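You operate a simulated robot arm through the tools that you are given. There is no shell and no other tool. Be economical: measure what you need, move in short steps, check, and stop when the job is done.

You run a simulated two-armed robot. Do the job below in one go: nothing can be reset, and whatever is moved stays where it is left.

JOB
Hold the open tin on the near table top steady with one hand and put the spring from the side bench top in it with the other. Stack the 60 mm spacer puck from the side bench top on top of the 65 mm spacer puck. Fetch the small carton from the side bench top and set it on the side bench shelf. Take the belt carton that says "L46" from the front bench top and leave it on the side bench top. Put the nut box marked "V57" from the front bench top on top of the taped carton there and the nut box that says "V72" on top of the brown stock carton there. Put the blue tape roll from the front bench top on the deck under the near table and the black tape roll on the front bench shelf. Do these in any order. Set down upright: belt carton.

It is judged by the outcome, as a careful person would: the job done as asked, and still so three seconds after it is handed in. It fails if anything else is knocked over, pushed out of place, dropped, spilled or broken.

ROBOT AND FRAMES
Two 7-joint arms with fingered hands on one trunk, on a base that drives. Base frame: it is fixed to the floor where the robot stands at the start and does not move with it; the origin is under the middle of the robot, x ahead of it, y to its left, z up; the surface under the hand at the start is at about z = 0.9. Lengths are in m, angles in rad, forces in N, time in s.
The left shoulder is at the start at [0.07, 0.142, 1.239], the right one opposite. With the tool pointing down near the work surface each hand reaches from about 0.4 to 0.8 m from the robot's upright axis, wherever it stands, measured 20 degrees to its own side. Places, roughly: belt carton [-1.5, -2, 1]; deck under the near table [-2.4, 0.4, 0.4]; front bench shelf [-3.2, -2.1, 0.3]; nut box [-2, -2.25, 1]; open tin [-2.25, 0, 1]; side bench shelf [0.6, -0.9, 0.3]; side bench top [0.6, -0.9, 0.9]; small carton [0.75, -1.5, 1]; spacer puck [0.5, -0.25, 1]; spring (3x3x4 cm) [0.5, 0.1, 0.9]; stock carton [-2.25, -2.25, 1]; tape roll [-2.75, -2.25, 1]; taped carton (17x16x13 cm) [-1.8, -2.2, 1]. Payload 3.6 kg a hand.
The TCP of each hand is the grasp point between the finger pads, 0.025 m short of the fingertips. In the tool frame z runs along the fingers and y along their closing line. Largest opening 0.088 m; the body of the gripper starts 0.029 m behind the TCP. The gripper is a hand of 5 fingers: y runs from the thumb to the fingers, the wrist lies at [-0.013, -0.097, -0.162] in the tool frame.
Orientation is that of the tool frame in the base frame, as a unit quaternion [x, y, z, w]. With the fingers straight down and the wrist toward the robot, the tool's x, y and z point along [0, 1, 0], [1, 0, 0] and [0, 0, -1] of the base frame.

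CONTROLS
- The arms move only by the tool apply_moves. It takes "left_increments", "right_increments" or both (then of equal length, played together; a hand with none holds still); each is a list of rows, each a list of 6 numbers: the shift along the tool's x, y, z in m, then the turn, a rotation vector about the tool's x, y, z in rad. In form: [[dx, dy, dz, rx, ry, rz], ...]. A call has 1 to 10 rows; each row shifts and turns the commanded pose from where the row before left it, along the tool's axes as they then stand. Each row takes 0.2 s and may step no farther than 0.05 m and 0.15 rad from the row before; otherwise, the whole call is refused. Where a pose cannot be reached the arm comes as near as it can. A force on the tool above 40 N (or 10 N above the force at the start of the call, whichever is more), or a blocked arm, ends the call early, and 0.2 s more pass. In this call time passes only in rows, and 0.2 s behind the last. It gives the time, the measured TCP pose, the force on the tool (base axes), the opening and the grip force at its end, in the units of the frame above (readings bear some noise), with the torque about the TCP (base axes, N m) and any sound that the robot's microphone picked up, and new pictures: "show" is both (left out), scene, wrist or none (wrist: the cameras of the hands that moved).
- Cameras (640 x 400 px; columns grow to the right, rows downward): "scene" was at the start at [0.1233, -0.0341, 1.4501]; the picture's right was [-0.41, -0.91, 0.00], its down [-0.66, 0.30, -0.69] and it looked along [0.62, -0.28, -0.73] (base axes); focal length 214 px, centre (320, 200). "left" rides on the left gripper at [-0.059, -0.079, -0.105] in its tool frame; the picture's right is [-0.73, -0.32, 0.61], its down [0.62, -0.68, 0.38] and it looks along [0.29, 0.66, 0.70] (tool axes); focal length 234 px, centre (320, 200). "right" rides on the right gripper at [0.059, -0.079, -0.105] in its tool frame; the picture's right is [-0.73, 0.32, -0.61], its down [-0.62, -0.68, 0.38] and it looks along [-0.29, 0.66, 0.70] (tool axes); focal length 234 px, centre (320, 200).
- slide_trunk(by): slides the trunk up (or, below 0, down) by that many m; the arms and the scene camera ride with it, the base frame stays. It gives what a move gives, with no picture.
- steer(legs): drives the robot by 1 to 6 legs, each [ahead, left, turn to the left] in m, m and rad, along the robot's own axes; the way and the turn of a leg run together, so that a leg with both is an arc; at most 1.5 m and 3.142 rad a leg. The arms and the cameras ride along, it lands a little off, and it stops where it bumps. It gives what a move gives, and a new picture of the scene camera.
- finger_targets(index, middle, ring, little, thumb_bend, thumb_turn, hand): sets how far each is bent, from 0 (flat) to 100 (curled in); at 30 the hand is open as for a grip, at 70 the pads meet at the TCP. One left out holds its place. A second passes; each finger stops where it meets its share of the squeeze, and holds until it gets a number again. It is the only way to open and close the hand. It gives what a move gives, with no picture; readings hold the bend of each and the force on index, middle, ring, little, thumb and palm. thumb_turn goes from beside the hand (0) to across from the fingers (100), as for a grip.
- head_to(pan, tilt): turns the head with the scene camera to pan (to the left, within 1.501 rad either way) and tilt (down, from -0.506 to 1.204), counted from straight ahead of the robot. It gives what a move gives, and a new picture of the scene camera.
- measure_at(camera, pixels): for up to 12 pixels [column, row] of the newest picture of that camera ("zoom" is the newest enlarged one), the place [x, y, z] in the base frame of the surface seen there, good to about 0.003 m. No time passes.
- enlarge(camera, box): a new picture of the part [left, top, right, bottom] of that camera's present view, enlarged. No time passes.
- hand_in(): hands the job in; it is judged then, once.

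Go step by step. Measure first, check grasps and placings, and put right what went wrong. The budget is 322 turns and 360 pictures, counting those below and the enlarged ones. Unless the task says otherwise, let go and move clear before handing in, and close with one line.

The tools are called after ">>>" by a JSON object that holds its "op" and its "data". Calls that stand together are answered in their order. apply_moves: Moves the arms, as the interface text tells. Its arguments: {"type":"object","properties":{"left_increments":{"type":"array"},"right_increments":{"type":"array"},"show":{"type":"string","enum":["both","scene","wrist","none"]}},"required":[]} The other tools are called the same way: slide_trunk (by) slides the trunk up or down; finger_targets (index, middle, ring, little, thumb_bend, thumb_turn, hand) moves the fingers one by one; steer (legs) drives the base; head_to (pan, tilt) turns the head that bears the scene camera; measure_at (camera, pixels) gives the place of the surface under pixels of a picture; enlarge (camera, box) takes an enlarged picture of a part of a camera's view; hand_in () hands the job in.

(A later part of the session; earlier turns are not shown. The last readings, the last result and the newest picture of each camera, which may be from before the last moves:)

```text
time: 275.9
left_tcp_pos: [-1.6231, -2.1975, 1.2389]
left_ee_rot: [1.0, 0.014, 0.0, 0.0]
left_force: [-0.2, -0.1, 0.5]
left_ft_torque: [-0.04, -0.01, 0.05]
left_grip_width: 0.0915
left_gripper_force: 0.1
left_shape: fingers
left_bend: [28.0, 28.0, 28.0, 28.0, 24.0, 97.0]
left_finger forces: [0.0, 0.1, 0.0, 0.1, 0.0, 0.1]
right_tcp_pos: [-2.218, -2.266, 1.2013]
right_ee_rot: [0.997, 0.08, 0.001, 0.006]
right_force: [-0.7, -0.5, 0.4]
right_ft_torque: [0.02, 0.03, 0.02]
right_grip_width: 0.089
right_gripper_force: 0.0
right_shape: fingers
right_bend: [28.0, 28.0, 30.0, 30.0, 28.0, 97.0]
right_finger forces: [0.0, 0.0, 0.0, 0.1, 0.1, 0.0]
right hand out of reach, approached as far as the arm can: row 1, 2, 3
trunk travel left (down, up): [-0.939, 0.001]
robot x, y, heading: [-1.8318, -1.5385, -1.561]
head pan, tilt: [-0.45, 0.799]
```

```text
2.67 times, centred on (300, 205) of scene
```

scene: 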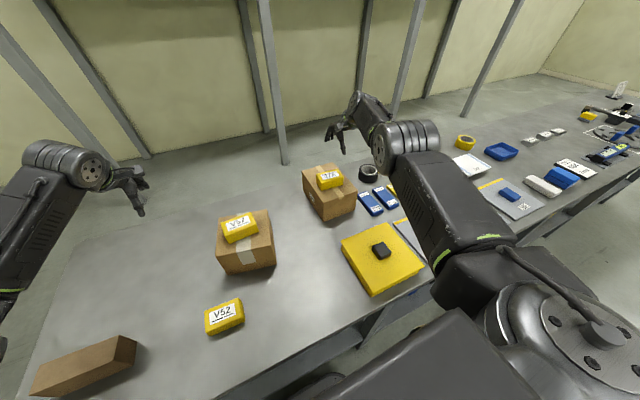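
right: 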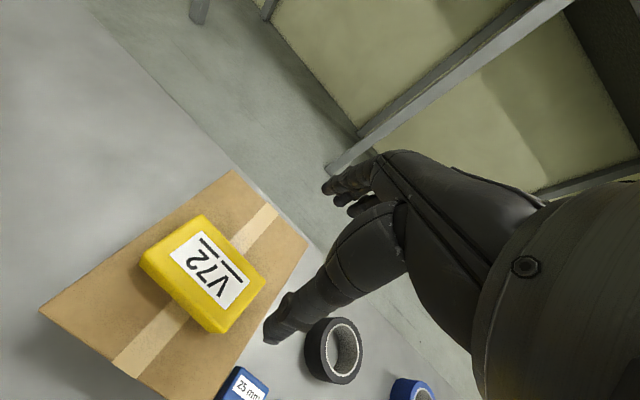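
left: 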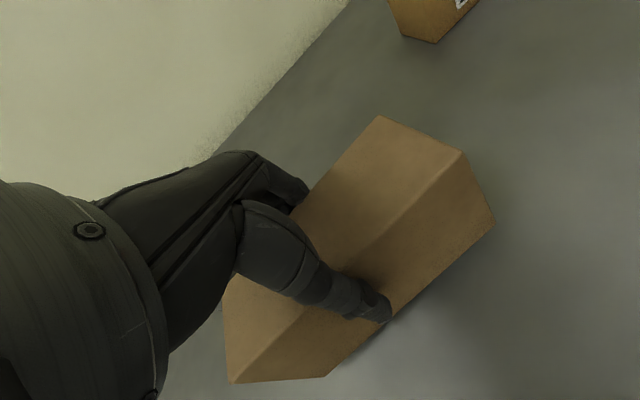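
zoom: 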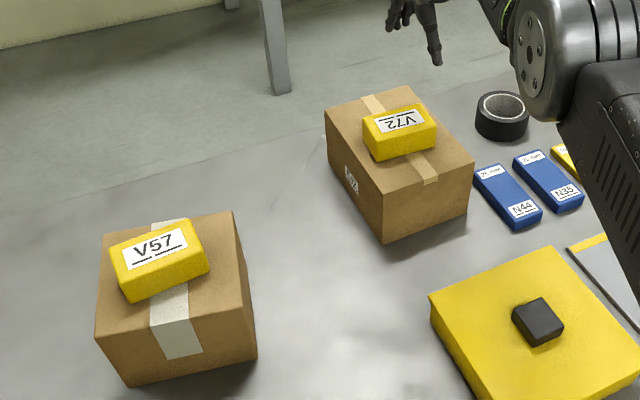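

Both nut boxes are placed. Next the black roll at (-2.475, -2.367): drive right 0.45, then ahead 0.1.

>>> {"op": "steer", "data": {"legs": [[0.01, -0.45, -0.01], [0.09, 0, 0]]}}

>>> {"op": "head_to", "data": {"pan": -0.2, "tilt": 0.8}}

>>> {"op": "enlarge", "data": {"camera": "right", "box": [0, 0, 640, 400]}}

```text
time: 278.3
left_tcp_pos: [-1.8975, -2.1597, 1.2426]
left_ee_rot: [0.998, 0.069, 0.002, 0.002]
left_force: [0.8, 1.4, -0.4]
left_ft_torque: [-0.02, -0.02, 0.0]
left_grip_width: 0.0915
left_gripper_force: 0.0
left_shape: fingers
left_bend: [28.0, 28.0, 28.0, 28.0, 24.0, 97.0]
left_finger forces: [0.1, 0.0, 0.1, 0.0, 0.1, 0.1]
right_tcp_pos: [-2.4811, -2.2946, 1.2013]
right_ee_rot: [0.991, 0.135, 0.001, 0.006]
right_force: [0.1, -0.8, -0.5]
right_ft_torque: [0.03, -0.05, 0.01]
right_grip_width: 0.0887
right_gripper_force: 0.1
right_shape: fingers
right_bend: [28.0, 28.0, 30.0, 30.0, 28.0, 98.0]
right_finger forces: [0.0, 0.0, 0.1, 0.0, 0.0, 0.0]
trunk travel left (down, up): [-0.939, 0.001]
robot x, y, heading: [-2.1798, -1.5304, -1.447]
head pan, tilt: [-0.45, 0.799]
stopped in leg 1: the robot was blocked; the commanded pose is now the measured one
```

scene: 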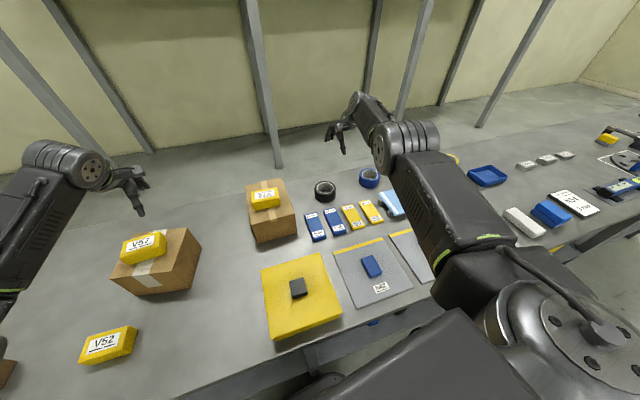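

```text
time: 279.1
left_tcp_pos: [-1.8984, -2.1634, 1.2405]
left_ee_rot: [0.998, 0.068, 0.001, 0.001]
left_force: [-0.5, 0.2, 0.9]
left_ft_torque: [0.0, -0.02, -0.03]
left_grip_width: 0.0916
left_gripper_force: 0.1
left_shape: fingers
left_bend: [28.0, 28.0, 28.0, 28.0, 24.0, 97.0]
left_finger forces: [0.0, 0.0, 0.0, 0.0, 0.0, 0.0]
right_tcp_pos: [-2.4814, -2.2953, 1.1999]
right_ee_rot: [0.991, 0.135, 0.001, 0.006]
right_force: [-0.4, 0.3, 0.3]
right_ft_torque: [-0.04, 0.0, -0.01]
right_grip_width: 0.0888
right_gripper_force: 0.0
right_shape: fingers
right_bend: [28.0, 28.0, 30.0, 30.0, 28.0, 98.0]
right_finger forces: [0.0, 0.0, 0.1, 0.1, 0.0, 0.0]
trunk travel left (down, up): [-0.939, 0.001]
robot x, y, heading: [-2.1793, -1.5256, -1.449]
head pan, tilt: [-0.201, 0.799]
```

scene: 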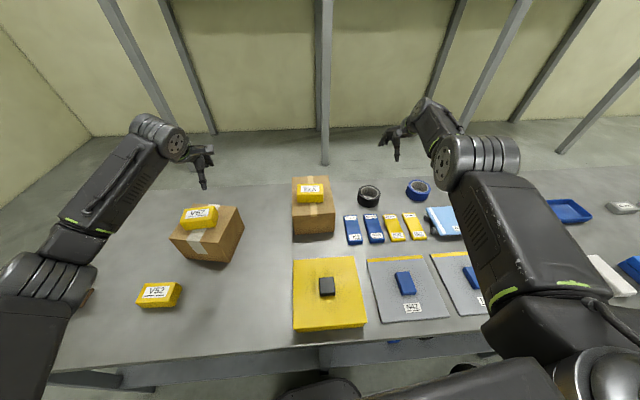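

```text
1.00 times, centred on (320, 200) of right (not enlarged: the box is as wide or as high as the picture)
```

zoom: 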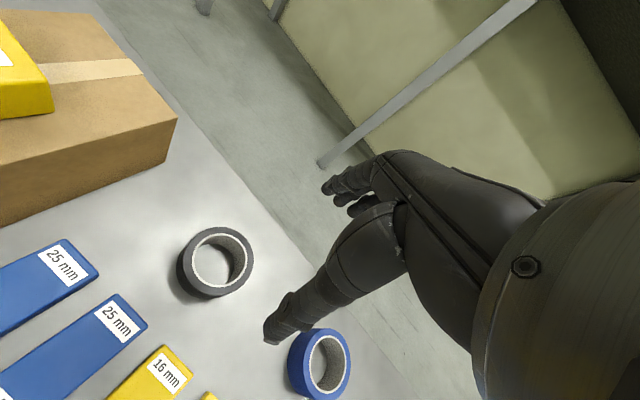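

Blocked by something; looking down around the base.

>>> {"op": "head_to", "data": {"pan": -0.5, "tilt": 1.2}}

>>> {"op": "head_to", "data": {"pan": -1.4, "tilt": 1.1}}

```text
time: 279.9
left_tcp_pos: [-1.8968, -2.1637, 1.2385]
left_ee_rot: [0.998, 0.068, 0.0, 0.001]
left_force: [0.3, -0.1, 0.3]
left_ft_torque: [0.0, 0.03, -0.01]
left_grip_width: 0.0918
left_gripper_force: 0.0
left_shape: fingers
left_bend: [28.0, 28.0, 28.0, 28.0, 24.0, 97.0]
left_finger forces: [0.1, 0.0, 0.0, 0.0, 0.0, 0.0]
right_tcp_pos: [-2.4781, -2.2969, 1.2002]
right_ee_rot: [0.991, 0.135, 0.0, 0.004]
right_force: [0.7, -0.1, 0.9]
right_ft_torque: [-0.02, -0.01, -0.02]
right_grip_width: 0.0885
right_gripper_force: 0.0
right_shape: fingers
right_bend: [28.0, 28.0, 30.0, 30.0, 28.0, 98.0]
right_finger forces: [0.0, 0.1, 0.0, 0.0, 0.0, 0.1]
trunk travel left (down, up): [-0.939, 0.001]
robot x, y, heading: [-2.1795, -1.5276, -1.444]
head pan, tilt: [-0.499, 1.201]
```

scene: 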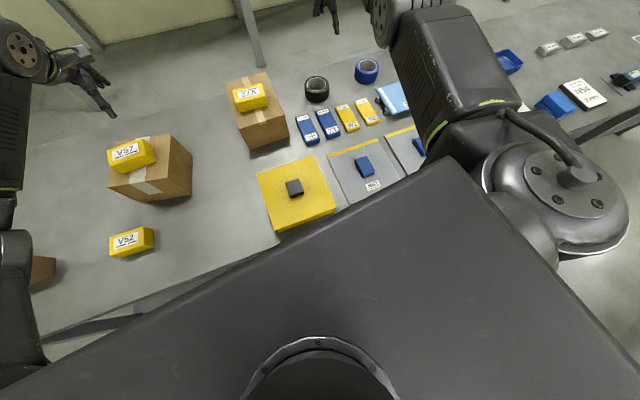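

```text
time: 281.1
left_tcp_pos: [-1.8968, -2.1633, 1.2395]
left_ee_rot: [0.998, 0.068, 0.0, 0.001]
left_force: [-0.1, -0.2, 0.1]
left_ft_torque: [-0.03, -0.02, 0.01]
left_grip_width: 0.0912
left_gripper_force: 0.0
left_shape: fingers
left_bend: [28.0, 28.0, 28.0, 28.0, 24.0, 97.0]
left_finger forces: [0.0, 0.0, 0.0, 0.1, 0.0, 0.0]
right_tcp_pos: [-2.48, -2.2953, 1.199]
right_ee_rot: [0.991, 0.134, 0.001, 0.005]
right_force: [-0.4, 0.4, 0.2]
right_ft_torque: [-0.01, -0.02, -0.04]
right_grip_width: 0.0887
right_gripper_force: 0.1
right_shape: fingers
right_bend: [28.0, 28.0, 30.0, 30.0, 28.0, 98.0]
right_finger forces: [0.0, 0.1, 0.0, 0.0, 0.0, 0.1]
trunk travel left (down, up): [-0.939, 0.001]
robot x, y, heading: [-2.18, -1.5314, -1.45]
head pan, tilt: [-1.4, 1.1]
```

scene: 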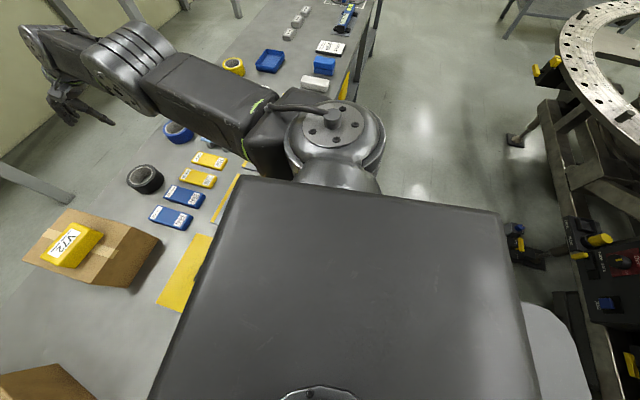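

>>> {"op": "measure_at", "data": {"camera": "scene", "pixels": [[520, 235], [540, 262], [515, 262], [545, 320], [565, 345], [535, 300], [585, 390], [590, 250], [560, 290]]}}

```text
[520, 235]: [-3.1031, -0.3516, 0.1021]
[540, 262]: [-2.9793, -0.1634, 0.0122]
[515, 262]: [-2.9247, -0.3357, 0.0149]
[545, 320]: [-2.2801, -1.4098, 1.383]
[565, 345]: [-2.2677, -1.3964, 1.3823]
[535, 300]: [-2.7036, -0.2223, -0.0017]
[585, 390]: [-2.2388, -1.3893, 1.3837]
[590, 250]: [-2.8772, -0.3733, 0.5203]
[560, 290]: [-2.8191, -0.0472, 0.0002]
```

The base front likely caught a bench leg. Backing off, straightening and looking at the legs.

>>> {"op": "steer", "data": {"legs": [[-0.25, 0, 0], [0, 0, -0.12]]}}

>>> {"op": "head_to", "data": {"pan": -0.2, "tilt": 0.95}}

```text
time: 283.5
left_tcp_pos: [-1.9987, -1.9468, 1.2376]
left_ee_rot: [1.0, 0.011, 0.0, 0.0]
left_force: [-0.4, -0.6, -0.1]
left_ft_torque: [0.03, 0.01, -0.03]
left_grip_width: 0.0916
left_gripper_force: 0.2
left_shape: fingers
left_bend: [28.0, 28.0, 28.0, 28.0, 24.0, 97.0]
left_finger forces: [0.0, 0.0, 0.0, 0.0, 0.0, 0.0]
right_tcp_pos: [-2.594, -2.0102, 1.1996]
right_ee_rot: [0.997, 0.077, -0.002, 0.003]
right_force: [0.9, -0.2, 0.3]
right_ft_torque: [-0.01, -0.01, 0.01]
right_grip_width: 0.0888
right_gripper_force: 0.0
right_shape: fingers
right_bend: [28.0, 28.0, 30.0, 30.0, 28.0, 98.0]
right_finger forces: [0.0, 0.0, 0.0, 0.1, 0.1, 0.1]
trunk travel left (down, up): [-0.939, 0.001]
robot x, y, heading: [-2.2093, -1.282, -1.565]
head pan, tilt: [-1.4, 1.1]
```

scene: 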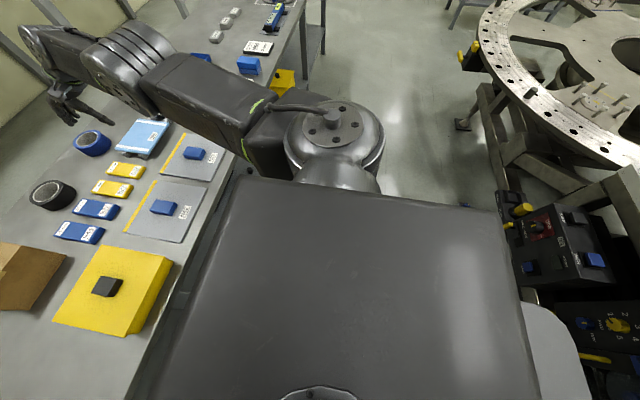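

```text
time: 284.9
left_tcp_pos: [-2.003, -1.9449, 1.24]
left_ee_rot: [1.0, 0.009, 0.0, 0.002]
left_force: [-1.2, 0.2, 0.5]
left_ft_torque: [-0.02, 0.0, -0.02]
left_grip_width: 0.0914
left_gripper_force: 0.0
left_shape: fingers
left_bend: [28.0, 28.0, 28.0, 28.0, 24.0, 97.0]
left_finger forces: [0.0, 0.0, 0.0, 0.0, 0.1, 0.0]
right_tcp_pos: [-2.5964, -2.0089, 1.2003]
right_ee_rot: [0.997, 0.076, 0.0, 0.006]
right_force: [-0.7, 0.8, -0.8]
right_ft_torque: [-0.01, 0.01, -0.02]
right_grip_width: 0.0886
right_gripper_force: 0.1
right_shape: fingers
right_bend: [28.0, 28.0, 30.0, 30.0, 28.0, 98.0]
right_finger forces: [0.0, 0.1, 0.1, 0.1, 0.1, 0.1]
trunk travel left (down, up): [-0.939, 0.001]
robot x, y, heading: [-2.208, -1.2796, -1.568]
head pan, tilt: [-0.201, 0.949]
```

scene: 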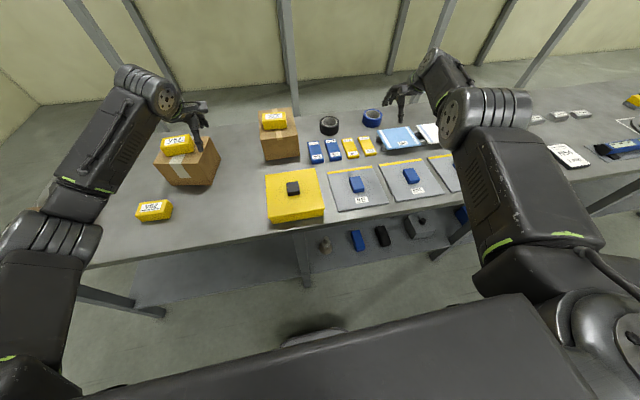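

>>> {"op": "measure_at", "data": {"camera": "scene", "pixels": [[300, 255], [306, 280], [440, 250], [462, 228], [140, 308], [330, 285], [330, 124], [330, 132], [373, 115], [300, 330], [358, 240]]}}

```text
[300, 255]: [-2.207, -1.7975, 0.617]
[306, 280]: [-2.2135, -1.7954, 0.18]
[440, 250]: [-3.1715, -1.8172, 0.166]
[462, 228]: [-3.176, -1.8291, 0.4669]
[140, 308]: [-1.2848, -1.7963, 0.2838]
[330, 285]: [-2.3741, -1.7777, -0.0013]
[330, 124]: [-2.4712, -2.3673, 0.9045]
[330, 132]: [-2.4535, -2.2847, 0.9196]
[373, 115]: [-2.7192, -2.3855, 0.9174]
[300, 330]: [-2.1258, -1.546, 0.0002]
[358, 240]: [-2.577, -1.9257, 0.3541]
```

Legs are at x=−2.21 and −3.17. I'll stand at x≈−2.5 between them: right 0.3, then ahead 0.33, for the blue roll with the right hand.

>>> {"op": "steer", "data": {"legs": [[0, -0.31, 0], [0.34, 0, 0]]}}

>>> {"op": "head_to", "data": {"pan": -0.25, "tilt": 0.8}}

>>> {"op": "enlarge", "data": {"camera": "right", "box": [0, 0, 640, 400]}}

```text
time: 288.9
left_tcp_pos: [-2.3171, -2.2856, 1.2405]
left_ee_rot: [1.0, 0.009, 0.0, 0.001]
left_force: [0.4, -0.8, -0.5]
left_ft_torque: [0.01, -0.03, 0.02]
left_grip_width: 0.0914
left_gripper_force: 0.0
left_shape: fingers
left_bend: [28.0, 28.0, 28.0, 28.0, 24.0, 97.0]
left_finger forces: [0.1, 0.1, 0.0, 0.1, 0.0, 0.0]
right_tcp_pos: [-2.9105, -2.3496, 1.202]
right_ee_rot: [0.997, 0.076, -0.001, 0.006]
right_force: [-0.6, -0.3, 0.1]
right_ft_torque: [-0.04, 0.01, -0.02]
right_grip_width: 0.0888
right_gripper_force: 0.1
right_shape: fingers
right_bend: [28.0, 28.0, 30.0, 30.0, 28.0, 98.0]
right_finger forces: [0.0, 0.1, 0.1, 0.0, 0.0, 0.0]
trunk travel left (down, up): [-0.939, 0.001]
robot x, y, heading: [-2.5257, -1.6247, -1.569]
head pan, tilt: [-0.201, 0.949]
```

scene: 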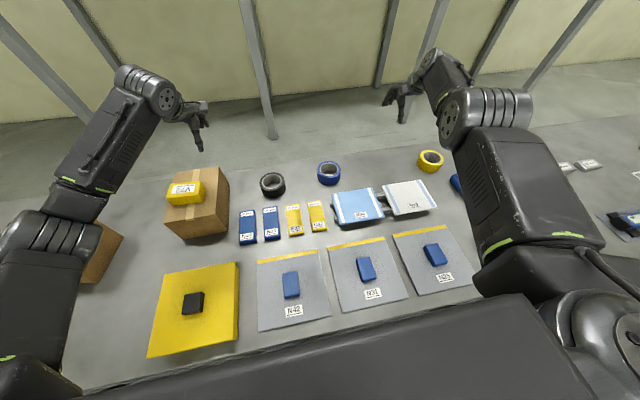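

```text
time: 289.6
left_tcp_pos: [-2.3174, -2.2872, 1.2395]
left_ee_rot: [1.0, 0.009, 0.0, 0.001]
left_force: [-0.1, -0.3, 0.7]
left_ft_torque: [0.0, 0.0, -0.01]
left_grip_width: 0.0914
left_gripper_force: 0.1
left_shape: fingers
left_bend: [28.0, 28.0, 28.0, 28.0, 24.0, 97.0]
left_finger forces: [0.1, 0.0, 0.0, 0.0, 0.1, 0.0]
right_tcp_pos: [-2.9114, -2.3505, 1.1996]
right_ee_rot: [0.997, 0.075, -0.001, 0.004]
right_force: [0.5, 0.5, -0.2]
right_ft_torque: [0.0, 0.03, -0.03]
right_grip_width: 0.0885
right_gripper_force: 0.1
right_shape: fingers
right_bend: [28.0, 28.0, 30.0, 30.0, 28.0, 98.0]
right_finger forces: [0.1, 0.0, 0.0, 0.1, 0.0, 0.0]
trunk travel left (down, up): [-0.939, 0.001]
robot x, y, heading: [-2.5233, -1.6285, -1.572]
head pan, tilt: [-0.25, 0.799]
```

scene: 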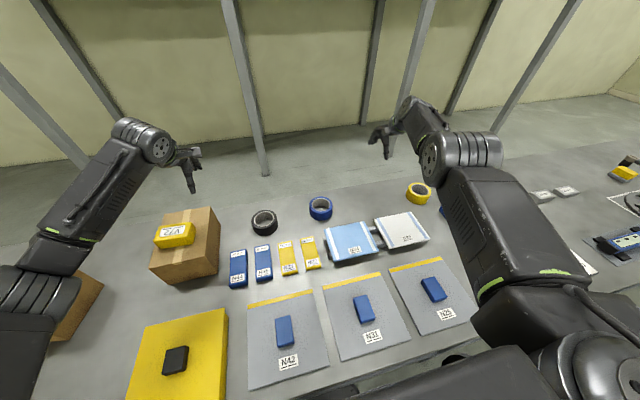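

```text
1.00 times, centred on (320, 200) of right (not enlarged: the box is as wide or as high as the picture)
```

zoom: 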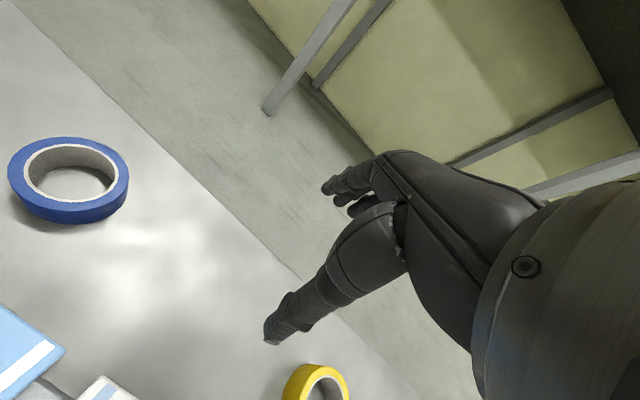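

>>> {"op": "measure_at", "data": {"camera": "zoom", "pixels": [[15, 178], [125, 180], [70, 142], [70, 205], [28, 175], [115, 180], [70, 148], [75, 180]]}}

>>> {"op": "enlarge", "data": {"camera": "scene", "box": [230, 180, 350, 250]}}

>>> {"op": "measure_at", "data": {"camera": "zoom", "pixels": [[115, 225], [248, 215], [182, 190], [180, 245], [140, 222], [225, 215], [420, 150], [545, 145], [480, 110], [480, 175]]}}

```text
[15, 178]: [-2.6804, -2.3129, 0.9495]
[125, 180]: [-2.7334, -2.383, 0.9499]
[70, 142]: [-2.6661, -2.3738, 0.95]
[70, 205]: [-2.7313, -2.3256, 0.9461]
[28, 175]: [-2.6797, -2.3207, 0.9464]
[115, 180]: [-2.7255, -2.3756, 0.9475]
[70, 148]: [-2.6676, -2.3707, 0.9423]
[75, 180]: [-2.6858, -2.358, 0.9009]
```

```text
5.33 times, centred on (290, 215) of scene
```

zoom: 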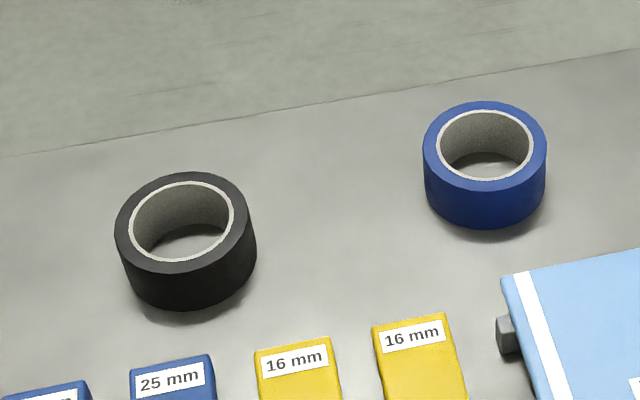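

```text
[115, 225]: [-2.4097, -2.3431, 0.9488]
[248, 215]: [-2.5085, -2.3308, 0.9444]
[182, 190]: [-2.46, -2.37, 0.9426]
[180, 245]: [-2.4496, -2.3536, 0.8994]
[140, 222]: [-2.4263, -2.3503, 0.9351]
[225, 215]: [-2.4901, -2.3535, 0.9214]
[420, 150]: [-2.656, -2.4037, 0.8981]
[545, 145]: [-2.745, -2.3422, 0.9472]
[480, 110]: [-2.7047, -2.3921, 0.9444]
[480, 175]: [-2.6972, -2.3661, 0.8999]
```

Blue roll: centre ≈(-2.703, -2.347), Ø≈0.092, top 0.95. Black: ≈(-2.459, -2.335), Ø≈0.10. Opening the right hand wider and moving above the blue roll.

>>> {"op": "finger_targets", "data": {"hand": "right", "index": 14, "middle": 14, "ring": 14, "little": 14, "thumb_bend": 10}}

>>> {"op": "apply_moves", "data": {"right_increments": [[0.0295, 0.004, 0.02, 0, 0, 0], [0.0295, 0.004, 0.02, 0, 0, 0], [0.0295, 0.004, 0.02, 0, 0, 0], [0.0295, 0.004, 0.02, 0, 0, 0], [0.0295, 0.004, 0.02, 0, 0, 0], [0.0295, 0.004, 0.02, 0, 0, 0], [0.0295, 0.004, 0.02, 0, 0, 0]]}}

```text
time: 290.6
left_tcp_pos: [-2.3172, -2.2872, 1.2396]
left_ee_rot: [1.0, 0.009, 0.0, 0.001]
left_force: [-0.1, 0.3, -0.9]
left_ft_torque: [-0.03, -0.01, 0.0]
left_grip_width: 0.0914
left_gripper_force: 0.1
left_shape: fingers
left_bend: [28.0, 28.0, 28.0, 28.0, 24.0, 97.0]
left_finger forces: [0.0, 0.0, 0.1, 0.1, 0.1, 0.0]
right_tcp_pos: [-2.9119, -2.3508, 1.1998]
right_ee_rot: [0.997, 0.075, 0.0, 0.005]
right_force: [0.7, -0.9, -0.8]
right_ft_torque: [0.0, 0.03, -0.03]
right_grip_width: 0.1159
right_gripper_force: 0.1
right_shape: fingers
right_bend: [14.0, 14.0, 14.0, 14.0, 10.0, 98.0]
right_finger forces: [0.0, 0.0, 0.0, 0.0, 0.0, 0.0]
trunk travel left (down, up): [-0.939, 0.001]
robot x, y, heading: [-2.5236, -1.6198, -1.572]
head pan, tilt: [-0.25, 0.799]
```

```text
time: 292.2
left_tcp_pos: [-2.3168, -2.2881, 1.2397]
left_ee_rot: [1.0, 0.008, 0.0, 0.001]
left_force: [0.2, 0.2, 0.1]
left_ft_torque: [0.0, 0.0, -0.01]
left_grip_width: 0.0913
left_gripper_force: 0.0
left_shape: fingers
left_bend: [28.0, 28.0, 28.0, 28.0, 24.0, 97.0]
left_finger forces: [0.0, 0.1, 0.0, 0.0, 0.0, 0.0]
right_tcp_pos: [-2.7067, -2.36, 1.0617]
right_ee_rot: [0.997, 0.075, 0.0, 0.004]
right_force: [-0.3, -0.5, -0.1]
right_ft_torque: [-0.01, 0.05, -0.01]
right_grip_width: 0.116
right_gripper_force: 0.0
right_shape: fingers
right_bend: [14.0, 14.0, 14.0, 14.0, 10.0, 98.0]
right_finger forces: [0.0, 0.0, 0.1, 0.1, 0.0, 0.0]
right hand out of reach, approached as far as the arm can: row 1, 2, 3, 7
trunk travel left (down, up): [-0.939, 0.001]
robot x, y, heading: [-2.5246, -1.6235, -1.572]
head pan, tilt: [-0.25, 0.799]
```

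scene: 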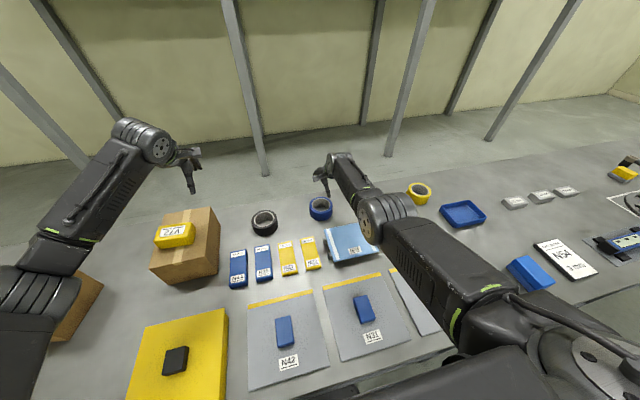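
right: 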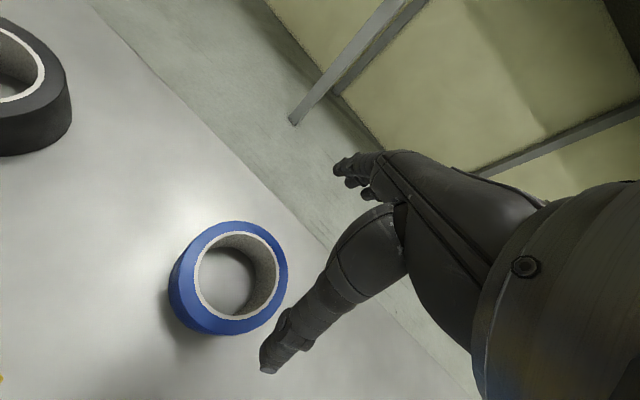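

>>> {"op": "measure_at", "data": {"camera": "right", "pixels": [[183, 272], [285, 272], [237, 224], [235, 318], [260, 232], [200, 240], [270, 365], [350, 165]]}}

```text
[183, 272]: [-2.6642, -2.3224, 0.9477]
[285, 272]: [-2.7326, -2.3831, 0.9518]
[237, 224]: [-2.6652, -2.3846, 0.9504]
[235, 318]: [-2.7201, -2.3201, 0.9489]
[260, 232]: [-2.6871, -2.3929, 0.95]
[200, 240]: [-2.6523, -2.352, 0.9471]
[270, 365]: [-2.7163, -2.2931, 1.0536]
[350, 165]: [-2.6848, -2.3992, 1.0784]
```

Centre is (-2.696, -2.353). Small correction, then lower by trunk 0.1.

>>> {"op": "apply_moves", "data": {"right_increments": [[0.012, -0.005, 0, 0, 0, 0]], "show": "none"}}

>>> {"op": "slide_trunk", "data": {"by": -0.085}}

>>> {"op": "enlarge", "data": {"camera": "right", "box": [0, 0, 640, 400]}}

>>> {"op": "measure_at", "data": {"camera": "zoom", "pixels": [[220, 250], [300, 190], [325, 225], [290, 300], [265, 365], [345, 165], [360, 180]]}}

```text
time: 292.6
left_tcp_pos: [-2.317, -2.2888, 1.2397]
left_ee_rot: [1.0, 0.009, -0.001, 0.001]
left_force: [-0.1, -0.3, -0.6]
left_ft_torque: [0.0, 0.0, -0.01]
left_grip_width: 0.0916
left_gripper_force: 0.1
left_shape: fingers
left_bend: [28.0, 28.0, 28.0, 28.0, 24.0, 97.0]
left_finger forces: [0.1, 0.0, 0.0, 0.0, 0.1, 0.0]
right_tcp_pos: [-2.6954, -2.354, 1.0594]
right_ee_rot: [0.997, 0.076, -0.001, 0.005]
right_force: [-0.2, 0.4, 0.0]
right_ft_torque: [0.0, 0.0, 0.04]
right_grip_width: 0.116
right_gripper_force: 0.0
right_shape: fingers
right_bend: [14.0, 14.0, 14.0, 14.0, 10.0, 98.0]
right_finger forces: [0.1, 0.0, 0.0, 0.0, 0.0, 0.0]
trunk travel left (down, up): [-0.939, 0.001]
robot x, y, heading: [-2.5217, -1.6239, -1.572]
head pan, tilt: [-0.25, 0.799]
```

```text
time: 293.8
left_tcp_pos: [-2.3179, -2.2886, 1.1549]
left_ee_rot: [1.0, 0.009, 0.0, 0.001]
left_force: [-1.1, 0.3, -0.3]
left_ft_torque: [-0.01, -0.02, 0.02]
left_grip_width: 0.0916
left_gripper_force: 0.0
left_shape: fingers
left_bend: [28.0, 28.0, 28.0, 28.0, 24.0, 97.0]
left_finger forces: [0.1, 0.0, 0.0, 0.0, 0.0, 0.0]
right_tcp_pos: [-2.6956, -2.3544, 0.974]
right_ee_rot: [0.997, 0.076, 0.0, 0.005]
right_force: [-0.5, -1.0, 0.2]
right_ft_torque: [0.03, -0.04, -0.03]
right_grip_width: 0.1159
right_gripper_force: 0.0
right_shape: fingers
right_bend: [14.0, 14.0, 14.0, 14.0, 10.0, 98.0]
right_finger forces: [0.0, 0.0, 0.1, 0.0, 0.1, 0.0]
trunk travel left (down, up): [-0.854, 0.086]
robot x, y, heading: [-2.522, -1.6224, -1.572]
head pan, tilt: [-0.25, 0.799]
```

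```text
1.00 times, centred on (320, 200) of right (not enlarged: the box is as wide or as high as the picture)
```

zoom: 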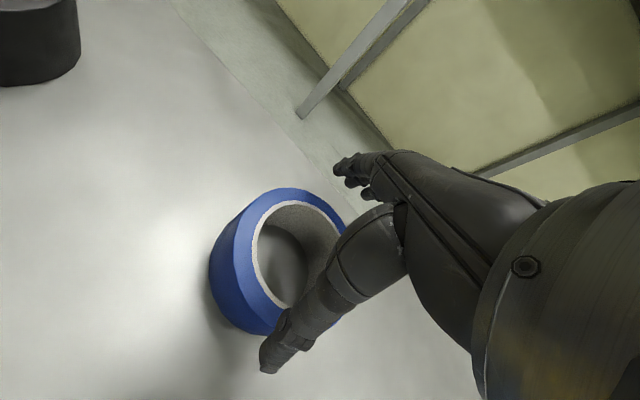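

```text
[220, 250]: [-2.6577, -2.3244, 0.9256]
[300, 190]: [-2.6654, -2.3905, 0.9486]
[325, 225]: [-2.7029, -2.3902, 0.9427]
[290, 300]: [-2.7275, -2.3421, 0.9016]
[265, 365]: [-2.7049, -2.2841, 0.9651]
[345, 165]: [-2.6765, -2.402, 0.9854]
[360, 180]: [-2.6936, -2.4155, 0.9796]
```

Aligned around the roll. Lower 0.035 and close.

>>> {"op": "slide_trunk", "data": {"by": -0.033}}

>>> {"op": "finger_targets", "data": {"hand": "right", "index": 60, "middle": 60, "ring": 60, "little": 60, "thumb_bend": 60}}

>>> {"op": "enlarge", "data": {"camera": "right", "box": [0, 0, 640, 400]}}

```text
time: 294.6
left_tcp_pos: [-2.3174, -2.2895, 1.1207]
left_ee_rot: [1.0, 0.009, 0.0, 0.002]
left_force: [0.1, 0.2, 0.8]
left_ft_torque: [-0.02, -0.02, 0.02]
left_grip_width: 0.0915
left_gripper_force: 0.0
left_shape: fingers
left_bend: [28.0, 28.0, 28.0, 28.0, 24.0, 97.0]
left_finger forces: [0.0, 0.0, 0.0, 0.0, 0.1, 0.1]
right_tcp_pos: [-2.6956, -2.3557, 0.94]
right_ee_rot: [0.997, 0.077, 0.0, 0.004]
right_force: [0.1, 0.4, 1.7]
right_ft_torque: [0.02, -0.01, 0.0]
right_grip_width: 0.1168
right_gripper_force: 1.1
right_shape: fingers
right_bend: [14.0, 14.0, 14.0, 14.0, 10.0, 97.0]
right_finger forces: [0.5, 0.1, 0.1, 0.0, 1.1, 0.0]
trunk travel left (down, up): [-0.821, 0.119]
robot x, y, heading: [-2.5247, -1.6224, -1.573]
head pan, tilt: [-0.25, 0.799]
```

```text
time: 295.6
left_tcp_pos: [-2.3166, -2.2858, 1.1222]
left_ee_rot: [1.0, 0.009, 0.0, 0.002]
left_force: [-0.1, 0.1, -0.4]
left_ft_torque: [-0.04, 0.0, -0.01]
left_grip_width: 0.0916
left_gripper_force: 0.1
left_shape: fingers
left_bend: [28.0, 28.0, 28.0, 28.0, 24.0, 97.0]
left_finger forces: [0.1, 0.1, 0.1, 0.0, 0.0, 0.0]
right_tcp_pos: [-2.6954, -2.354, 0.9437]
right_ee_rot: [0.997, 0.076, 0.0, 0.007]
right_force: [1.0, -5.7, 14.4]
right_ft_torque: [-0.64, 0.05, 0.03]
right_grip_width: 0.1039
right_gripper_force: 29.0
right_shape: fingers
right_bend: [22.0, 34.0, 41.0, 54.0, 5.0, 91.0]
right_finger forces: [11.3, 7.6, 7.1, 6.8, 25.3, 0.0]
trunk travel left (down, up): [-0.821, 0.119]
robot x, y, heading: [-2.5235, -1.6231, -1.57]
head pan, tilt: [-0.25, 0.799]
```

```text
1.00 times, centred on (320, 200) of right (not enlarged: the box is as wide or as high as the picture)
```

zoom: 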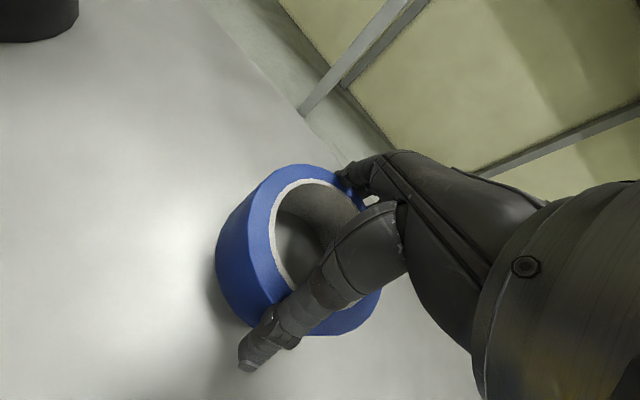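

Gripped (29 N). Lifting by trunk to check the hold.

>>> {"op": "slide_trunk", "data": {"by": 0.1}}

>>> {"op": "enlarge", "data": {"camera": "right", "box": [0, 0, 640, 400]}}

```text
time: 296.9
left_tcp_pos: [-2.3172, -2.2877, 1.2218]
left_ee_rot: [1.0, 0.009, 0.0, 0.001]
left_force: [0.9, -0.4, 0.0]
left_ft_torque: [-0.01, 0.02, -0.01]
left_grip_width: 0.0917
left_gripper_force: 0.2
left_shape: fingers
left_bend: [28.0, 28.0, 28.0, 28.0, 24.0, 97.0]
left_finger forces: [0.0, 0.0, 0.1, 0.0, 0.0, 0.1]
right_tcp_pos: [-2.6947, -2.3539, 1.0403]
right_ee_rot: [0.997, 0.076, 0.0, 0.004]
right_force: [0.3, -0.4, -1.7]
right_ft_torque: [0.01, 0.01, 0.03]
right_grip_width: 0.1026
right_gripper_force: 29.6
right_shape: fingers
right_bend: [24.0, 35.0, 42.0, 54.0, 4.0, 91.0]
right_finger forces: [9.1, 7.6, 7.5, 5.8, 28.7, 0.0]
trunk travel left (down, up): [-0.921, 0.019]
robot x, y, heading: [-2.5252, -1.6214, -1.565]
head pan, tilt: [-0.25, 0.799]
```

```text
1.00 times, centred on (320, 200) of right (not enlarged: the box is as wide or as high as the picture)
```

zoom: 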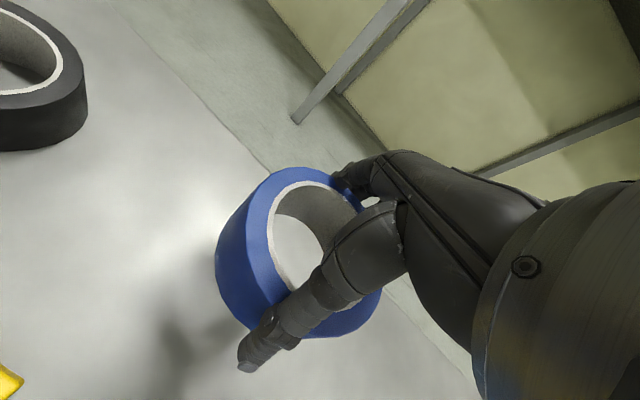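

Held level. Raise it more and shift the base right 0.13 to pick the black roll with the left hand.

>>> {"op": "apply_moves", "data": {"right_increments": [[0, -0.01, -0.04, 0, 0, 0], [0, -0.01, -0.03, 0, 0, 0]], "show": "none"}}

>>> {"op": "finger_targets", "data": {"hand": "left", "index": 12, "middle": 12, "ring": 12, "little": 12, "thumb_bend": 8}}

>>> {"op": "steer", "data": {"legs": [[0, -0.13, 0]]}}

>>> {"op": "enlarge", "data": {"camera": "left", "box": [0, 0, 640, 400]}}

```text
time: 297.5
left_tcp_pos: [-2.3167, -2.2876, 1.222]
left_ee_rot: [1.0, 0.009, 0.0, 0.002]
left_force: [-0.1, 0.8, -0.3]
left_ft_torque: [0.0, 0.0, -0.01]
left_grip_width: 0.0915
left_gripper_force: 0.0
left_shape: fingers
left_bend: [28.0, 28.0, 28.0, 28.0, 24.0, 97.0]
left_finger forces: [0.0, 0.0, 0.0, 0.0, 0.1, 0.1]
right_tcp_pos: [-2.6988, -2.3326, 1.1123]
right_ee_rot: [0.997, 0.076, 0.0, 0.005]
right_force: [0.3, -0.4, -1.7]
right_ft_torque: [-0.02, -0.02, 0.01]
right_grip_width: 0.1021
right_gripper_force: 27.6
right_shape: fingers
right_bend: [24.0, 36.0, 42.0, 54.0, 4.0, 91.0]
right_finger forces: [8.6, 7.4, 7.4, 5.5, 26.8, 0.0]
trunk travel left (down, up): [-0.921, 0.019]
robot x, y, heading: [-2.5223, -1.6225, -1.571]
head pan, tilt: [-0.25, 0.799]
```

```text
time: 298.5
left_tcp_pos: [-2.317, -2.2879, 1.2208]
left_ee_rot: [1.0, 0.009, 0.0, 0.001]
left_force: [1.0, 0.7, -1.0]
left_ft_torque: [-0.01, -0.02, 0.01]
left_grip_width: 0.1184
left_gripper_force: 0.0
left_shape: fingers
left_bend: [12.0, 12.0, 12.0, 12.0, 8.0, 97.0]
left_finger forces: [0.0, 0.1, 0.1, 0.1, 0.0, 0.1]
right_tcp_pos: [-2.6984, -2.3345, 1.1104]
right_ee_rot: [0.997, 0.075, 0.0, 0.005]
right_force: [-0.4, 0.2, -1.4]
right_ft_torque: [-0.01, -0.04, -0.03]
right_grip_width: 0.1022
right_gripper_force: 27.7
right_shape: fingers
right_bend: [24.0, 36.0, 42.0, 54.0, 4.0, 91.0]
right_finger forces: [8.6, 7.4, 7.4, 5.4, 26.8, 0.1]
trunk travel left (down, up): [-0.921, 0.019]
robot x, y, heading: [-2.5235, -1.6259, -1.568]
head pan, tilt: [-0.25, 0.799]
```

```text
time: 299.8
left_tcp_pos: [-2.4472, -2.289, 1.2209]
left_ee_rot: [1.0, 0.01, -0.001, 0.0]
left_force: [0.1, 0.6, -0.2]
left_ft_torque: [-0.01, -0.03, 0.0]
left_grip_width: 0.1184
left_gripper_force: 0.1
left_shape: fingers
left_bend: [12.0, 12.0, 12.0, 12.0, 8.0, 97.0]
left_finger forces: [0.0, 0.0, 0.0, 0.1, 0.0, 0.0]
right_tcp_pos: [-2.828, -2.3344, 1.1106]
right_ee_rot: [0.997, 0.076, 0.0, 0.004]
right_force: [0.3, 0.0, -1.9]
right_ft_torque: [-0.03, 0.01, -0.04]
right_grip_width: 0.1021
right_gripper_force: 27.5
right_shape: fingers
right_bend: [24.0, 36.0, 42.0, 54.0, 4.0, 91.0]
right_finger forces: [8.6, 7.4, 7.4, 5.3, 26.8, 0.1]
trunk travel left (down, up): [-0.921, 0.019]
robot x, y, heading: [-2.6559, -1.6212, -1.562]
head pan, tilt: [-0.25, 0.799]
```

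scene: 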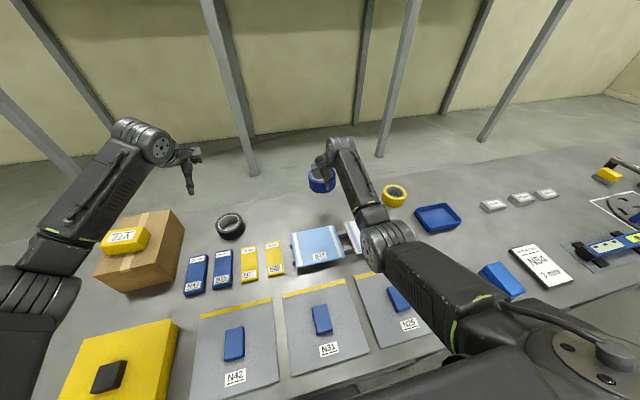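

```text
1.00 times, centred on (320, 200) of left (not enlarged: the box is as wide or as high as the picture)
```

zoom: 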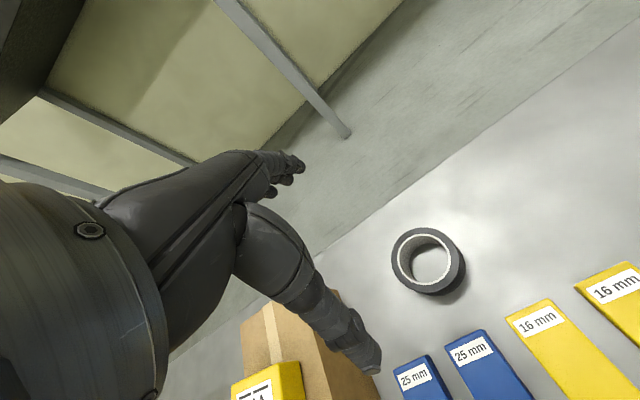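

>>> {"op": "measure_at", "data": {"camera": "zoom", "pixels": [[395, 262], [458, 262], [425, 231], [427, 287], [402, 240], [450, 240]]}}

>>> {"op": "apply_moves", "data": {"left_increments": [[-0.006, 0.02, 0.04, 0, 0, 0], [-0.006, 0.023, 0.04, 0, 0, 0], [0, 0, 0.045, 0, 0, 0], [0, 0, 0.035, 0, 0, 0]], "show": "wrist"}}

```text
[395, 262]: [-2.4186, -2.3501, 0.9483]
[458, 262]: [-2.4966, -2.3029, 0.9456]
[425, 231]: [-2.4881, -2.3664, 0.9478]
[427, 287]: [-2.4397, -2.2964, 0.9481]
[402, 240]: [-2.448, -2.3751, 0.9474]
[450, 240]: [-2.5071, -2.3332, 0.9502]
```

```text
time: 300.8
left_tcp_pos: [-2.4612, -2.3319, 1.0602]
left_ee_rot: [1.0, 0.009, 0.0, 0.001]
left_force: [1.0, 0.0, 0.3]
left_ft_torque: [-0.02, -0.01, 0.0]
left_grip_width: 0.1188
left_gripper_force: 0.1
left_shape: fingers
left_bend: [12.0, 12.0, 12.0, 12.0, 8.0, 97.0]
left_finger forces: [0.0, 0.0, 0.0, 0.0, 0.1, 0.0]
right_tcp_pos: [-2.8296, -2.3335, 1.1106]
right_ee_rot: [0.997, 0.075, 0.001, 0.005]
right_force: [0.9, -0.2, -1.2]
right_ft_torque: [0.02, 0.01, 0.01]
right_grip_width: 0.1023
right_gripper_force: 27.7
right_shape: fingers
right_bend: [24.0, 36.0, 42.0, 54.0, 4.0, 91.0]
right_finger forces: [8.5, 7.5, 7.4, 5.3, 26.7, 0.0]
trunk travel left (down, up): [-0.921, 0.019]
robot x, y, heading: [-2.6553, -1.6258, -1.568]
head pan, tilt: [-0.25, 0.799]
```

left: 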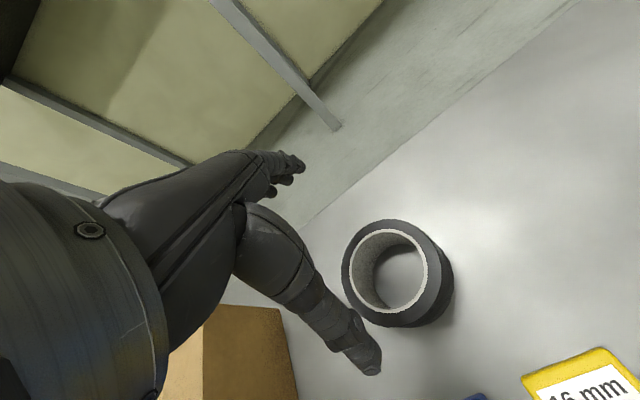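

Centre (-2.462, -2.330); the hand is right over it. Lowering the left arm.

>>> {"op": "apply_moves", "data": {"left_increments": [[0, 0, 0.04, 0, 0, 0], [0, 0, 0.04, 0, 0, 0], [0, 0, 0.025, 0, 0, 0], [0, 0, 0.012, 0, 0, 0]], "show": "wrist"}}

```text
time: 301.8
left_tcp_pos: [-2.4615, -2.3303, 0.9562]
left_ee_rot: [1.0, 0.008, 0.001, 0.002]
left_force: [-0.8, 0.0, 0.1]
left_ft_torque: [0.0, 0.0, -0.01]
left_grip_width: 0.1181
left_gripper_force: 0.1
left_shape: fingers
left_bend: [12.0, 12.0, 12.0, 12.0, 8.0, 97.0]
left_finger forces: [0.1, 0.1, 0.0, 0.0, 0.1, 0.1]
left hand out of reach, approached as far as the arm can: row 4
right_tcp_pos: [-2.8295, -2.3341, 1.1117]
right_ee_rot: [0.997, 0.075, 0.0, 0.005]
right_force: [-0.1, -0.4, -1.3]
right_ft_torque: [0.01, -0.04, 0.03]
right_grip_width: 0.102
right_gripper_force: 27.7
right_shape: fingers
right_bend: [24.0, 36.0, 42.0, 54.0, 4.0, 91.0]
right_finger forces: [8.5, 7.5, 7.6, 5.4, 26.8, 0.0]
trunk travel left (down, up): [-0.921, 0.019]
robot x, y, heading: [-2.6562, -1.6242, -1.569]
head pan, tilt: [-0.25, 0.799]
```

left: 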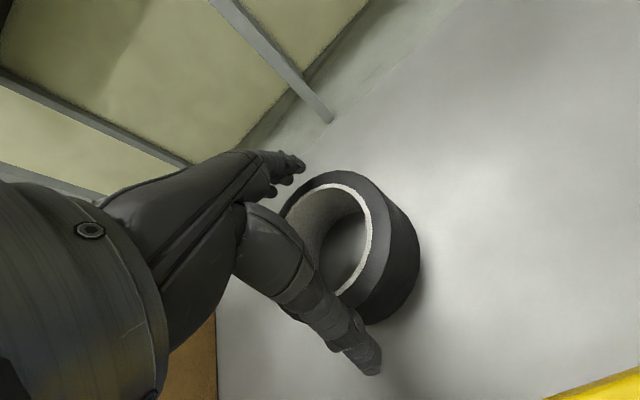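

Lower 15 mm with the trunk and close the left hand.

>>> {"op": "slide_trunk", "data": {"by": -0.016}}

>>> {"op": "finger_targets", "data": {"hand": "left", "index": 60, "middle": 60, "ring": 60, "little": 60, "thumb_bend": 60}}

>>> {"op": "slide_trunk", "data": {"by": 0.034}}

>>> {"op": "apply_moves", "data": {"left_increments": [[0, -0.005, -0.03, 0, 0, 0], [0, -0.01, -0.04, 0, 0, 0], [0, -0.01, -0.04, 0, 0, 0], [0, -0.01, -0.04, 0, 0, 0]]}}

```text
time: 302.4
left_tcp_pos: [-2.4615, -2.3293, 0.9414]
left_ee_rot: [1.0, 0.009, 0.002, 0.001]
left_force: [0.4, -0.5, -0.1]
left_ft_torque: [0.0, 0.0, 0.01]
left_grip_width: 0.1193
left_gripper_force: 0.4
left_shape: fingers
left_bend: [12.0, 12.0, 12.0, 12.0, 7.0, 97.0]
left_finger forces: [0.1, 0.1, 0.0, 0.0, 0.4, 0.1]
right_tcp_pos: [-2.8304, -2.3348, 1.0944]
right_ee_rot: [0.997, 0.076, 0.001, 0.005]
right_force: [0.2, 0.3, -1.6]
right_ft_torque: [0.0, 0.0, 0.03]
right_grip_width: 0.1022
right_gripper_force: 27.6
right_shape: fingers
right_bend: [24.0, 36.0, 42.0, 54.0, 4.0, 91.0]
right_finger forces: [8.6, 7.4, 7.6, 5.3, 26.6, 0.0]
trunk travel left (down, up): [-0.905, 0.035]
robot x, y, heading: [-2.6547, -1.6261, -1.571]
head pan, tilt: [-0.25, 0.799]
```

```text
time: 303.4
left_tcp_pos: [-2.4613, -2.329, 0.943]
left_ee_rot: [1.0, 0.009, 0.001, 0.003]
left_force: [1.2, -6.0, 18.7]
left_ft_torque: [-0.76, -0.17, -0.03]
left_grip_width: 0.1048
left_gripper_force: 33.2
left_shape: fingers
left_bend: [21.0, 33.0, 38.0, 54.0, 12.0, 92.0]
left_finger forces: [13.4, 7.5, 9.1, 6.7, 29.8, 0.1]
right_tcp_pos: [-2.8296, -2.3319, 1.0972]
right_ee_rot: [0.997, 0.075, 0.001, 0.006]
right_force: [-0.1, 0.0, -1.7]
right_ft_torque: [-0.02, 0.0, -0.02]
right_grip_width: 0.1019
right_gripper_force: 27.7
right_shape: fingers
right_bend: [24.0, 36.0, 42.0, 54.0, 4.0, 91.0]
right_finger forces: [8.5, 7.5, 7.5, 5.4, 26.5, 0.0]
trunk travel left (down, up): [-0.905, 0.035]
robot x, y, heading: [-2.6559, -1.6216, -1.569]
head pan, tilt: [-0.25, 0.799]
```

```text
time: 304.2
left_tcp_pos: [-2.4603, -2.3285, 0.9742]
left_ee_rot: [1.0, 0.009, 0.002, 0.0]
left_force: [-0.2, 0.5, -1.6]
left_ft_torque: [0.01, -0.02, -0.02]
left_grip_width: 0.1039
left_gripper_force: 31.6
left_shape: fingers
left_bend: [22.0, 34.0, 39.0, 54.0, 11.0, 92.0]
left_finger forces: [9.7, 7.5, 8.3, 6.2, 31.1, 0.1]
right_tcp_pos: [-2.8291, -2.3328, 1.1291]
right_ee_rot: [0.997, 0.076, 0.0, 0.006]
right_force: [-0.1, -0.1, -2.4]
right_ft_torque: [-0.02, -0.01, 0.03]
right_grip_width: 0.102
right_gripper_force: 27.8
right_shape: fingers
right_bend: [24.0, 36.0, 42.0, 54.0, 4.0, 91.0]
right_finger forces: [8.5, 7.4, 7.5, 5.4, 26.6, 0.0]
trunk travel left (down, up): [-0.939, 0.001]
robot x, y, heading: [-2.6501, -1.6222, -1.569]
head pan, tilt: [-0.25, 0.799]
```

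```text
time: 305.2
left_tcp_pos: [-2.4642, -2.3724, 1.0967]
left_ee_rot: [1.0, 0.009, 0.001, 0.0]
left_force: [0.2, 0.6, -2.3]
left_ft_torque: [-0.04, -0.04, -0.04]
left_grip_width: 0.1035
left_gripper_force: 30.3
left_shape: fingers
left_bend: [22.0, 35.0, 39.0, 54.0, 11.0, 92.0]
left_finger forces: [9.5, 7.5, 8.2, 6.1, 30.1, 0.0]
left hand out of reach, approached as far as the arm can: row 1, 2, 3, 4
right_tcp_pos: [-2.8292, -2.3336, 1.1279]
right_ee_rot: [0.997, 0.076, 0.0, 0.004]
right_force: [0.6, 0.4, -1.9]
right_ft_torque: [0.02, 0.02, 0.0]
right_grip_width: 0.1023
right_gripper_force: 27.5
right_shape: fingers
right_bend: [24.0, 36.0, 42.0, 54.0, 4.0, 91.0]
right_finger forces: [8.5, 7.3, 7.5, 5.5, 26.7, 0.0]
trunk travel left (down, up): [-0.939, 0.001]
robot x, y, heading: [-2.6572, -1.6247, -1.564]
head pan, tilt: [-0.25, 0.799]
```

scene: 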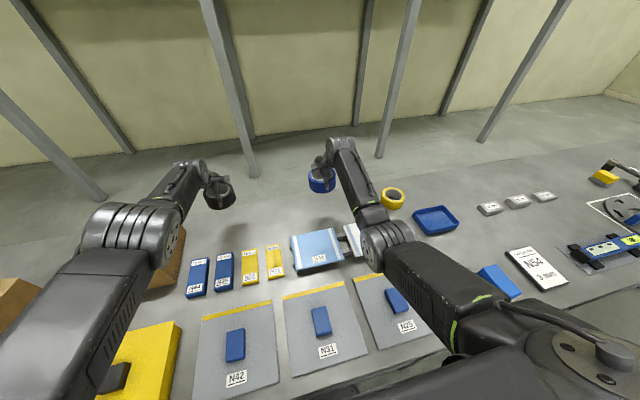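
left: 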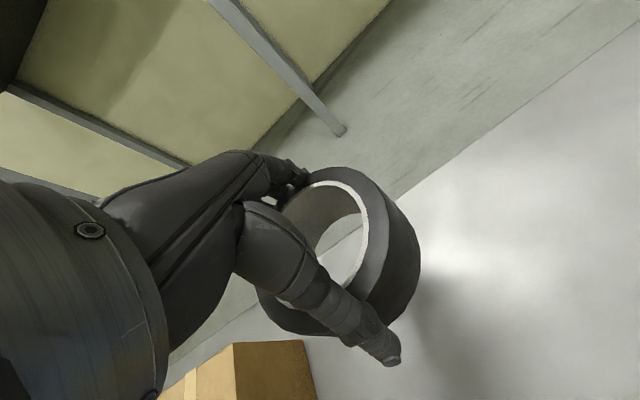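

Both rolls held. Checking the left forearm's height over V72 before backing out.

>>> {"op": "measure_at", "data": {"camera": "scene", "pixels": [[175, 185], [150, 230], [165, 250], [110, 290], [160, 280], [180, 255]]}}

>>> {"op": "steer", "data": {"legs": [[-0.35, 0, 0]]}}

```text
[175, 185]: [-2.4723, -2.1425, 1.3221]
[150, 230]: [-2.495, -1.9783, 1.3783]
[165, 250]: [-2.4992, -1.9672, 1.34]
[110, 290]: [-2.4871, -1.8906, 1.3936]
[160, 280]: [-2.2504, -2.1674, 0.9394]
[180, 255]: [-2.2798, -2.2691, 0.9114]
```

```text
time: 307.5
left_tcp_pos: [-2.4612, -2.026, 1.094]
left_ee_rot: [1.0, 0.01, 0.001, -0.001]
left_force: [0.6, -0.3, -1.7]
left_ft_torque: [0.0, 0.01, -0.01]
left_grip_width: 0.1031
left_gripper_force: 31.1
left_shape: fingers
left_bend: [22.0, 35.0, 39.0, 54.0, 11.0, 92.0]
left_finger forces: [9.5, 7.5, 8.1, 6.1, 30.1, 0.1]
right_tcp_pos: [-2.8287, -1.9914, 1.1268]
right_ee_rot: [0.997, 0.077, 0.0, 0.004]
right_force: [0.0, 0.6, -2.1]
right_ft_torque: [0.0, 0.02, -0.01]
right_grip_width: 0.102
right_gripper_force: 27.8
right_shape: fingers
right_bend: [24.0, 36.0, 42.0, 54.0, 4.0, 91.0]
right_finger forces: [8.6, 7.3, 7.6, 5.5, 26.5, 0.0]
trunk travel left (down, up): [-0.939, 0.001]
robot x, y, heading: [-2.6581, -1.2771, -1.565]
head pan, tilt: [-0.25, 0.799]
```

scene: 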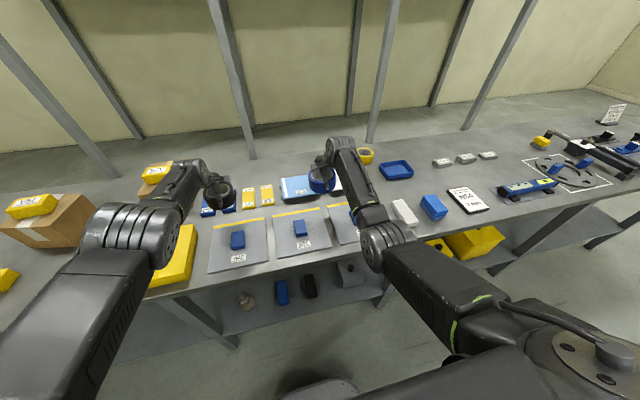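

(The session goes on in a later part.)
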